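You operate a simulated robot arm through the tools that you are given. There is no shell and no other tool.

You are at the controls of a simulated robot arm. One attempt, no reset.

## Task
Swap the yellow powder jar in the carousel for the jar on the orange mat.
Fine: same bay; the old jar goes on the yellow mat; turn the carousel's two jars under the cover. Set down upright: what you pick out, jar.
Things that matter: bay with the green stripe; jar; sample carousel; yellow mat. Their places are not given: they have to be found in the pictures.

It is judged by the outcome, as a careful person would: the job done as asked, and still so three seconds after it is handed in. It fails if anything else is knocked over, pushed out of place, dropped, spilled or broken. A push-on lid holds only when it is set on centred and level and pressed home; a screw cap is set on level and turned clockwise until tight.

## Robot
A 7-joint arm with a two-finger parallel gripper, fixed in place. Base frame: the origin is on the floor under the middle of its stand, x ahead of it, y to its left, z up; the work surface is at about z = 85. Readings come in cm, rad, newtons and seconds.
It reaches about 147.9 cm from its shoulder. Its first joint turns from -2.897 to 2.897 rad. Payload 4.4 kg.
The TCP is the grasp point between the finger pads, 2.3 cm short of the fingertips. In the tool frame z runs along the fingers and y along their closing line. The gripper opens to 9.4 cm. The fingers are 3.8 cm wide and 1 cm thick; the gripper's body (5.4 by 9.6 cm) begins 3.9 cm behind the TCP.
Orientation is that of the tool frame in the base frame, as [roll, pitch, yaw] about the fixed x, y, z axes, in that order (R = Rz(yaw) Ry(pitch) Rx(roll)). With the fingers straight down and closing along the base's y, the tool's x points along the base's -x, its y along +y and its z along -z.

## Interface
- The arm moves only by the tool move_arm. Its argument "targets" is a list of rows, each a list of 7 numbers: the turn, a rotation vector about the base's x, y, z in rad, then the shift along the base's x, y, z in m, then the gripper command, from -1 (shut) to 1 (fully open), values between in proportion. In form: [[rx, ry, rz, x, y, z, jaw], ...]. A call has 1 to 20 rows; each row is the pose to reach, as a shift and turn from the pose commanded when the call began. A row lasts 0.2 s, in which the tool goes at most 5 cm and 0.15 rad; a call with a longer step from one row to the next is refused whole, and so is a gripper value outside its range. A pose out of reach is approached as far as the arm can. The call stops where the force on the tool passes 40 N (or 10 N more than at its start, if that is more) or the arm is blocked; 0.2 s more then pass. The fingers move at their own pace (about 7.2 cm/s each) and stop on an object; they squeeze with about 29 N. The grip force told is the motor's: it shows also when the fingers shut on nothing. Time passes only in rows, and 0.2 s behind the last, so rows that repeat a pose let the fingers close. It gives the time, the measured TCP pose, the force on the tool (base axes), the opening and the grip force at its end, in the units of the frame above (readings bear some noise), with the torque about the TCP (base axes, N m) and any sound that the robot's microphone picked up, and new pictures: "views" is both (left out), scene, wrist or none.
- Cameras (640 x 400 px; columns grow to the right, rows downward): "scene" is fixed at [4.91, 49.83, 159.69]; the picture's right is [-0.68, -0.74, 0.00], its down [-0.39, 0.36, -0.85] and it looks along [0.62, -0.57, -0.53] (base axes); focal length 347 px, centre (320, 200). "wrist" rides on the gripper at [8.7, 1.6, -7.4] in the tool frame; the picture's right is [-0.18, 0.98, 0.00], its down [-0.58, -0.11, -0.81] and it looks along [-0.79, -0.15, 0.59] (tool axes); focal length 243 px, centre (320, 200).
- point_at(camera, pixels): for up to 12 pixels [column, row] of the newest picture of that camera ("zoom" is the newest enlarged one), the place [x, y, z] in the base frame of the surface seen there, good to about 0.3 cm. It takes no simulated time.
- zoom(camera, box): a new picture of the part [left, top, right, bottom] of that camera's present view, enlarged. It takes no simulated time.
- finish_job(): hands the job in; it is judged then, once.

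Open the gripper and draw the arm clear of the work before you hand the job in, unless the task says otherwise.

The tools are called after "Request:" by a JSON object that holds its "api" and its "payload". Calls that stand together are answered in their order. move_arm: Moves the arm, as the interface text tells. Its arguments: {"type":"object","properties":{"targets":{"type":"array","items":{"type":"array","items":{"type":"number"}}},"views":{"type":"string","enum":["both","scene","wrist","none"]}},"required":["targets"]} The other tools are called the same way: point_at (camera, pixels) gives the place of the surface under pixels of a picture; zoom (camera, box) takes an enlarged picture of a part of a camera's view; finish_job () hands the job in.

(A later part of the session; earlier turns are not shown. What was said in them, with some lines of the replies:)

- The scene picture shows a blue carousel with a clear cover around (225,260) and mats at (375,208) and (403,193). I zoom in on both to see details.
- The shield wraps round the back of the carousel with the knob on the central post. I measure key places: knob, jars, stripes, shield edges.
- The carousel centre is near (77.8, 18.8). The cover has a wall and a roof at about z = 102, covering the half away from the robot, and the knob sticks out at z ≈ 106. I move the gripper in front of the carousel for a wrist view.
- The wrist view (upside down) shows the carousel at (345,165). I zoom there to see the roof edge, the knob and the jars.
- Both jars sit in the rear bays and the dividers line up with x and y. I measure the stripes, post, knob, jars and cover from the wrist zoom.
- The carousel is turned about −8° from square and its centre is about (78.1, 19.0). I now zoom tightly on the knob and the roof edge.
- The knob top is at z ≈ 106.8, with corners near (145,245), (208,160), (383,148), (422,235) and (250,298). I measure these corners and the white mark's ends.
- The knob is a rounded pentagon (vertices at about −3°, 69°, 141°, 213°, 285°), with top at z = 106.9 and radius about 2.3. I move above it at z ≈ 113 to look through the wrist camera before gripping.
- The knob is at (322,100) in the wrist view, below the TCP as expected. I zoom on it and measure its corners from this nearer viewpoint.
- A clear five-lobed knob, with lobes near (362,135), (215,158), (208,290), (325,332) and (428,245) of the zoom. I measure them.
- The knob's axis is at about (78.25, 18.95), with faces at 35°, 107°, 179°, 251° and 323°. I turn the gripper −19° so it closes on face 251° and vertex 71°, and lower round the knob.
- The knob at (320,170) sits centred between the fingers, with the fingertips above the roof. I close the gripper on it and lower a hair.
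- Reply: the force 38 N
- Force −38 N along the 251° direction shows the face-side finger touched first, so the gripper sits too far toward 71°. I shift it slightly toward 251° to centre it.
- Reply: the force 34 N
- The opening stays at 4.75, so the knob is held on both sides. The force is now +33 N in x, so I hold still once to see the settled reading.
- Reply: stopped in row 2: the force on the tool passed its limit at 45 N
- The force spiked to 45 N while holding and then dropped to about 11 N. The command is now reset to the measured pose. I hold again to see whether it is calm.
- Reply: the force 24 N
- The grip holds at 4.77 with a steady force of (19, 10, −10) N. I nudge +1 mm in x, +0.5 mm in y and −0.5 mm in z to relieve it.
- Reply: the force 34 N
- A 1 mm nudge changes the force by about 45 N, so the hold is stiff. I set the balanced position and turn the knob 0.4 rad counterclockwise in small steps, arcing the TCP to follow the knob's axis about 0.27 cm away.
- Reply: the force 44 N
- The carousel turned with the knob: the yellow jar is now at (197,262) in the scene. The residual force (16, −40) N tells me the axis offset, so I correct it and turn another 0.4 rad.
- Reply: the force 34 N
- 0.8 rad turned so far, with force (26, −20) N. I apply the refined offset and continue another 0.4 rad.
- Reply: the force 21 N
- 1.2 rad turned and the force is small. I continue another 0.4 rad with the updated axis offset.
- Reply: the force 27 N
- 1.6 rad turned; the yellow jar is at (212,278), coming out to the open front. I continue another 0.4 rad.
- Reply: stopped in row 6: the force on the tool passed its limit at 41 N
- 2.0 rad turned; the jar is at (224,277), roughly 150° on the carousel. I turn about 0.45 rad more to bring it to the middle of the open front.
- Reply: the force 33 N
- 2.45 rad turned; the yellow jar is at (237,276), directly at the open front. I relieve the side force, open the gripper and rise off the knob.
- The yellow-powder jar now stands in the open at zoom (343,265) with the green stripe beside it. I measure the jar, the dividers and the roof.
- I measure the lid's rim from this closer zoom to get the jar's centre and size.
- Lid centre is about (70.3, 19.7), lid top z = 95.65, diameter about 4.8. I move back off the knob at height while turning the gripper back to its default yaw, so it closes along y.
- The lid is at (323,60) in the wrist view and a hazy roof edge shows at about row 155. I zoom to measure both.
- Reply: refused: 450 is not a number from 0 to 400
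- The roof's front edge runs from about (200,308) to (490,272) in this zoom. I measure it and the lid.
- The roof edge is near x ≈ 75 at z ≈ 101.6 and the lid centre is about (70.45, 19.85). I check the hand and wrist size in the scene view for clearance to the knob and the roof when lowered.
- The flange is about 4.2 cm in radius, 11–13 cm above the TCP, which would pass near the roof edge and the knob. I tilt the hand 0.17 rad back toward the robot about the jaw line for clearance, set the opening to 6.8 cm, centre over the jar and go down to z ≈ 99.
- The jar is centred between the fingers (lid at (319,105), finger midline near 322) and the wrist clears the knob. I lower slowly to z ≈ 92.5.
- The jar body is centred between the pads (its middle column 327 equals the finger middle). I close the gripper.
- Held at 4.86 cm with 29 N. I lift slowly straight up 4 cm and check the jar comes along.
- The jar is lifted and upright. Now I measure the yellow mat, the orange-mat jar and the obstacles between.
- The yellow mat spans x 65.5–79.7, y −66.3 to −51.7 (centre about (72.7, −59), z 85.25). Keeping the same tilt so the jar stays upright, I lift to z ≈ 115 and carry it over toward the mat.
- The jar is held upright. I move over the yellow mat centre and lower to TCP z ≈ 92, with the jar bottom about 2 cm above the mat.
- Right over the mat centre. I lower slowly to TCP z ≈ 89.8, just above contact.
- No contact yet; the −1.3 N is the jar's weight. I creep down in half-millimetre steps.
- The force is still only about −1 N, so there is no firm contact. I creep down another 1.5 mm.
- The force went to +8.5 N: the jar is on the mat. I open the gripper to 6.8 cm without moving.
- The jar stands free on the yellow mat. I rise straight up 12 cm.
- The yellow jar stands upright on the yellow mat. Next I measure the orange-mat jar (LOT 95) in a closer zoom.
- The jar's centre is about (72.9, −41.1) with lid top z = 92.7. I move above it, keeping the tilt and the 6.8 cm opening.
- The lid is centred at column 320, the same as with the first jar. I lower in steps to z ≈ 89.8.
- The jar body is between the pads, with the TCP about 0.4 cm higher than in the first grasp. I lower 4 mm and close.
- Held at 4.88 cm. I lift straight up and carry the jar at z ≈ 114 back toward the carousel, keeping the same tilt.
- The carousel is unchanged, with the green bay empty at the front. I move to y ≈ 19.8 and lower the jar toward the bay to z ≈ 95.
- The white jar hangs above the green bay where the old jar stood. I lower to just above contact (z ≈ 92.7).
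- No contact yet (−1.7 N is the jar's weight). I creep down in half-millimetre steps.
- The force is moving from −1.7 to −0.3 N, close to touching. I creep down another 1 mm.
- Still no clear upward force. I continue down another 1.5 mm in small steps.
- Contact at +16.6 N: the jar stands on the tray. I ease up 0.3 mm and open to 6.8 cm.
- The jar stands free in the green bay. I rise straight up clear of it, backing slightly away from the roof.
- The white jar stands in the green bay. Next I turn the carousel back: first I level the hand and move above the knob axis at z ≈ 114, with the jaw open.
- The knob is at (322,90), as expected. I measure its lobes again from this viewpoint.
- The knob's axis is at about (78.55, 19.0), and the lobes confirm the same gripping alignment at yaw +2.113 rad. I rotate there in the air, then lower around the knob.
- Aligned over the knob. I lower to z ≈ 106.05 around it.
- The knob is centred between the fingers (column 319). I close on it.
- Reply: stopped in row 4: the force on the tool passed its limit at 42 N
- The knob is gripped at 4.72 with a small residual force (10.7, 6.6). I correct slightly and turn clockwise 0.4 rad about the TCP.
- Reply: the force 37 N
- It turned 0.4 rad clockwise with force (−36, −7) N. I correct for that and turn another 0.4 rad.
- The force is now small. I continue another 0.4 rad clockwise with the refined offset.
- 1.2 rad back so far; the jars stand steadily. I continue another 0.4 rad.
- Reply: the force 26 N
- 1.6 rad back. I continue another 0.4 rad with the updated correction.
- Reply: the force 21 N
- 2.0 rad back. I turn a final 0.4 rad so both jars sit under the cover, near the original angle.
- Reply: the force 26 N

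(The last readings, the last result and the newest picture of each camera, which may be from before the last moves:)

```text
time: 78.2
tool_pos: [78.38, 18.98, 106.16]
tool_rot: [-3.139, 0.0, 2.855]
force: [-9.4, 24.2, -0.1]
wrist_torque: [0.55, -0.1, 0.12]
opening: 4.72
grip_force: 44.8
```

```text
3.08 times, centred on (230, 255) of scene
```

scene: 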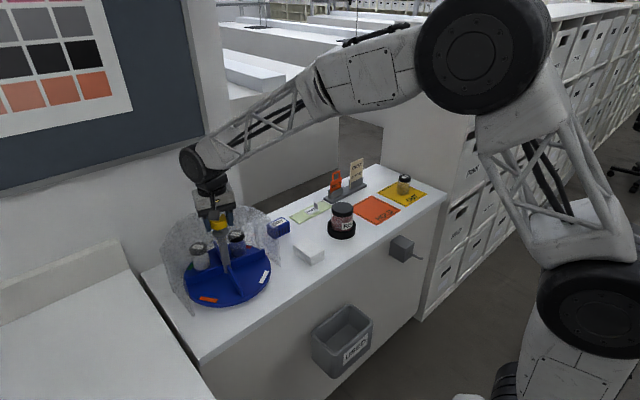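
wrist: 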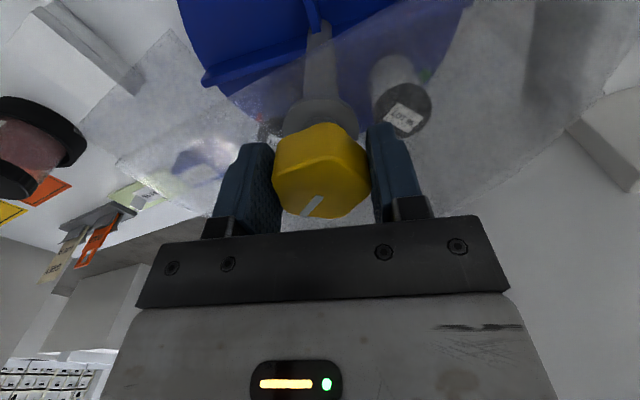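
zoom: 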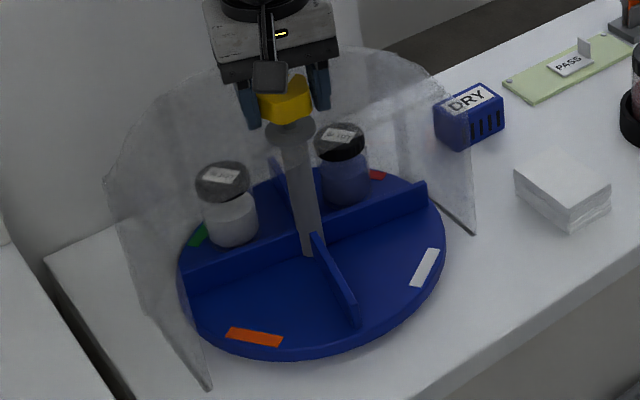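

Both jars are back under the cover: white jar in the green bay, dark jar in the red bay. I relieve the side force, open and rise off the knob.

Request:
{"api": "move_arm", "payload": {"targets": [[0, 0, 0, -0.0002, 0.0005, 0, -1], [0, 0, 0, -0.0002, 0.0005, 0, 0.3], [0, 0, 0, -0.0002, 0.0005, 0, 1], [0, 0, 0, -0.0002, 0.0005, 0, 1], [0, 0, 0, -0.0002, 0.0005, 0, 1], [0, 0, 0, -0.0002, 0.0005, 0.02, 1], [0, 0, 0, -0.0002, 0.0005, 0.05, 1], [0, 0, 0, -0.0002, 0.0005, 0.09, 1], [0, 0, 0, -0.0002, 0.0005, 0.12, 1], [0, 0, 0, -0.0002, 0.0005, 0.12, 1]], "views": "both"}}

Request:
{"api": "zoom", "payload": {"camera": "scene", "box": [150, 190, 310, 320]}}

```text
time: 80.4
tool_pos: [78.57, 18.83, 118.37]
tool_rot: [-3.141, 0.001, 2.855]
force: [-0.4, -0.2, -0.2]
wrist_torque: [0.0, 0.03, 0.0]
opening: 9.42
grip_force: 0.0
```

scene: 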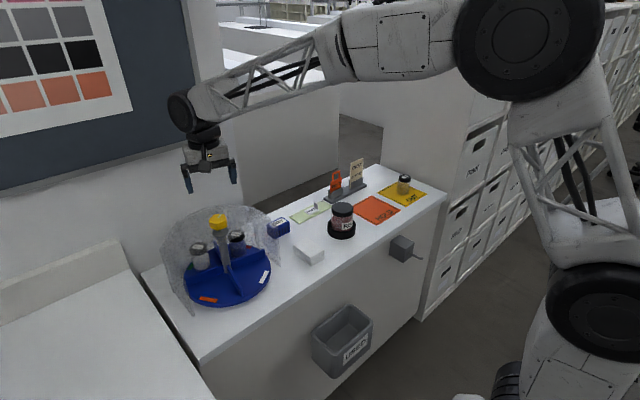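
wrist: 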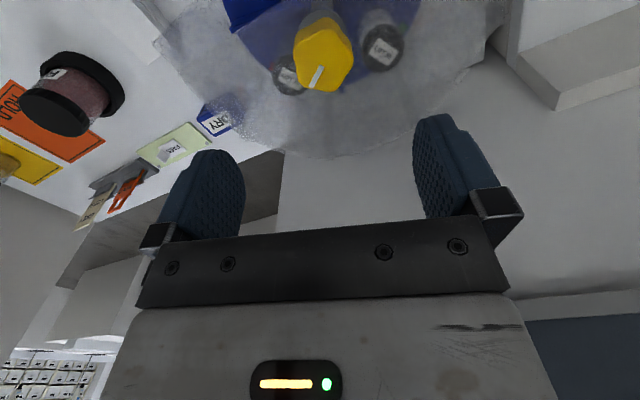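

```text
3.08 times, centred on (230, 255) of scene
```

zoom: 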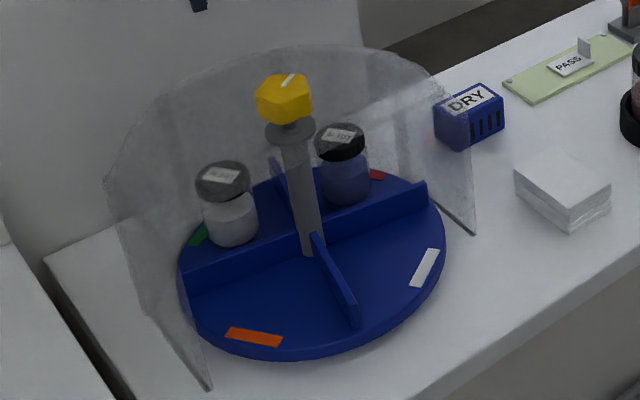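

Both jars stand upright under the cover and the carousel is released. I draw the arm up and back, clear of the work.

Request:
{"api": "move_arm", "payload": {"targets": [[0, 0, 0, -0.01, 0, 0.03, 1], [0, 0, 0, -0.03, -0.02, 0.06, 1], [0, 0, 0, -0.06, -0.05, 0.08, 1], [0, 0, 0, -0.09, -0.08, 0.09, 1], [0, 0, 0, -0.12, -0.11, 0.1, 1], [0, 0, 0, -0.15, -0.14, 0.11, 1], [0, 0, 0, -0.18, -0.17, 0.12, 1], [0, 0, 0, -0.21, -0.2, 0.12, 1], [0, 0, 0, -0.23, -0.23, 0.12, 1], [0, 0, 0, -0.23, -0.23, 0.12, 1], [0, 0, 0, -0.23, -0.23, 0.12, 1]], "views": "both"}}

Request:
{"api": "zoom", "payload": {"camera": "scene", "box": [280, 140, 450, 270]}}

Request:
{"api": "zoom", "payload": {"camera": "scene", "box": [150, 190, 310, 320]}}

```text
time: 82.8
tool_pos: [55.62, -4.02, 130.1]
tool_rot: [-3.139, -0.001, 2.856]
force: [-0.6, -0.1, -1.2]
wrist_torque: [-0.01, -0.01, -0.03]
opening: 9.42
grip_force: 0.1
```

scene: 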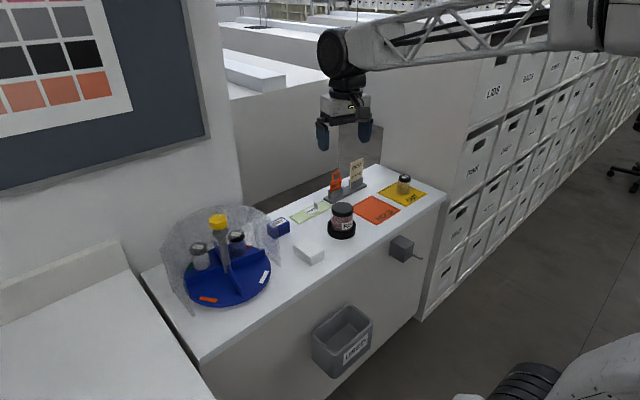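
wrist: 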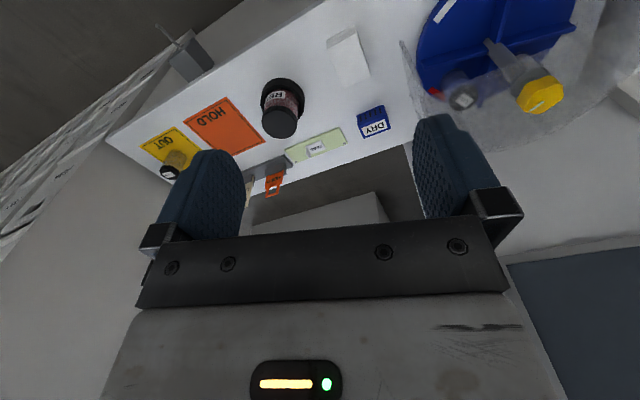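

```text
3.08 times, centred on (365, 205) of scene
```

zoom: 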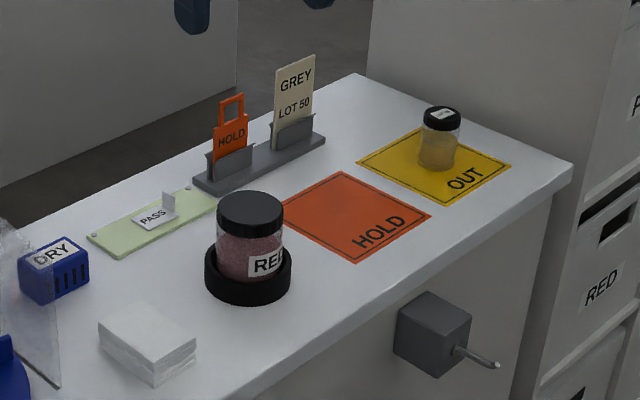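

```text
3.08 times, centred on (230, 255) of scene
```

zoom: 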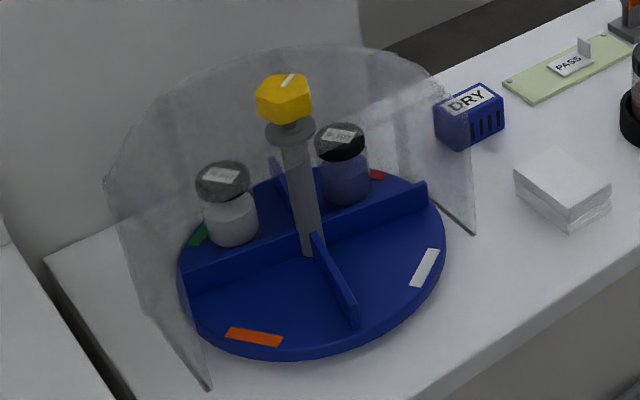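

The final pictures show the yellow-powder jar upright on the yellow mat (zoom (440,140)). The white jar from the orange mat is in the green-stripe bay and both carousel jars are under the cover. Nothing else has moved and the arm is clear and open, so I hand in the job.

Request:
{"api": "finish_job", "payload": {}}

```text
The job is handed in.
```

The swap is done and the job is handed in; I don't have the verdict yet.

- **Old jar:** the yellow-powder jar (LOT 85) stands upright near the centre of the yellow mat.
- **New jar:** the white jar from the orange mat (LOT 95) stands upright in the green-stripe bay, where the old one was.
- **Carousel:** it is turned back to within about 3° of its starting angle, and both jars are under the cover.

In the final pictures nothing else looks moved or knocked over. The gripper is open and the arm is drawn clear.

While I was turning the knob, the side force on the gripper passed the 40 N stop limit three times (45 N at most). Each time I corrected the position and carried on, and I saw no effect on the carousel or jars.
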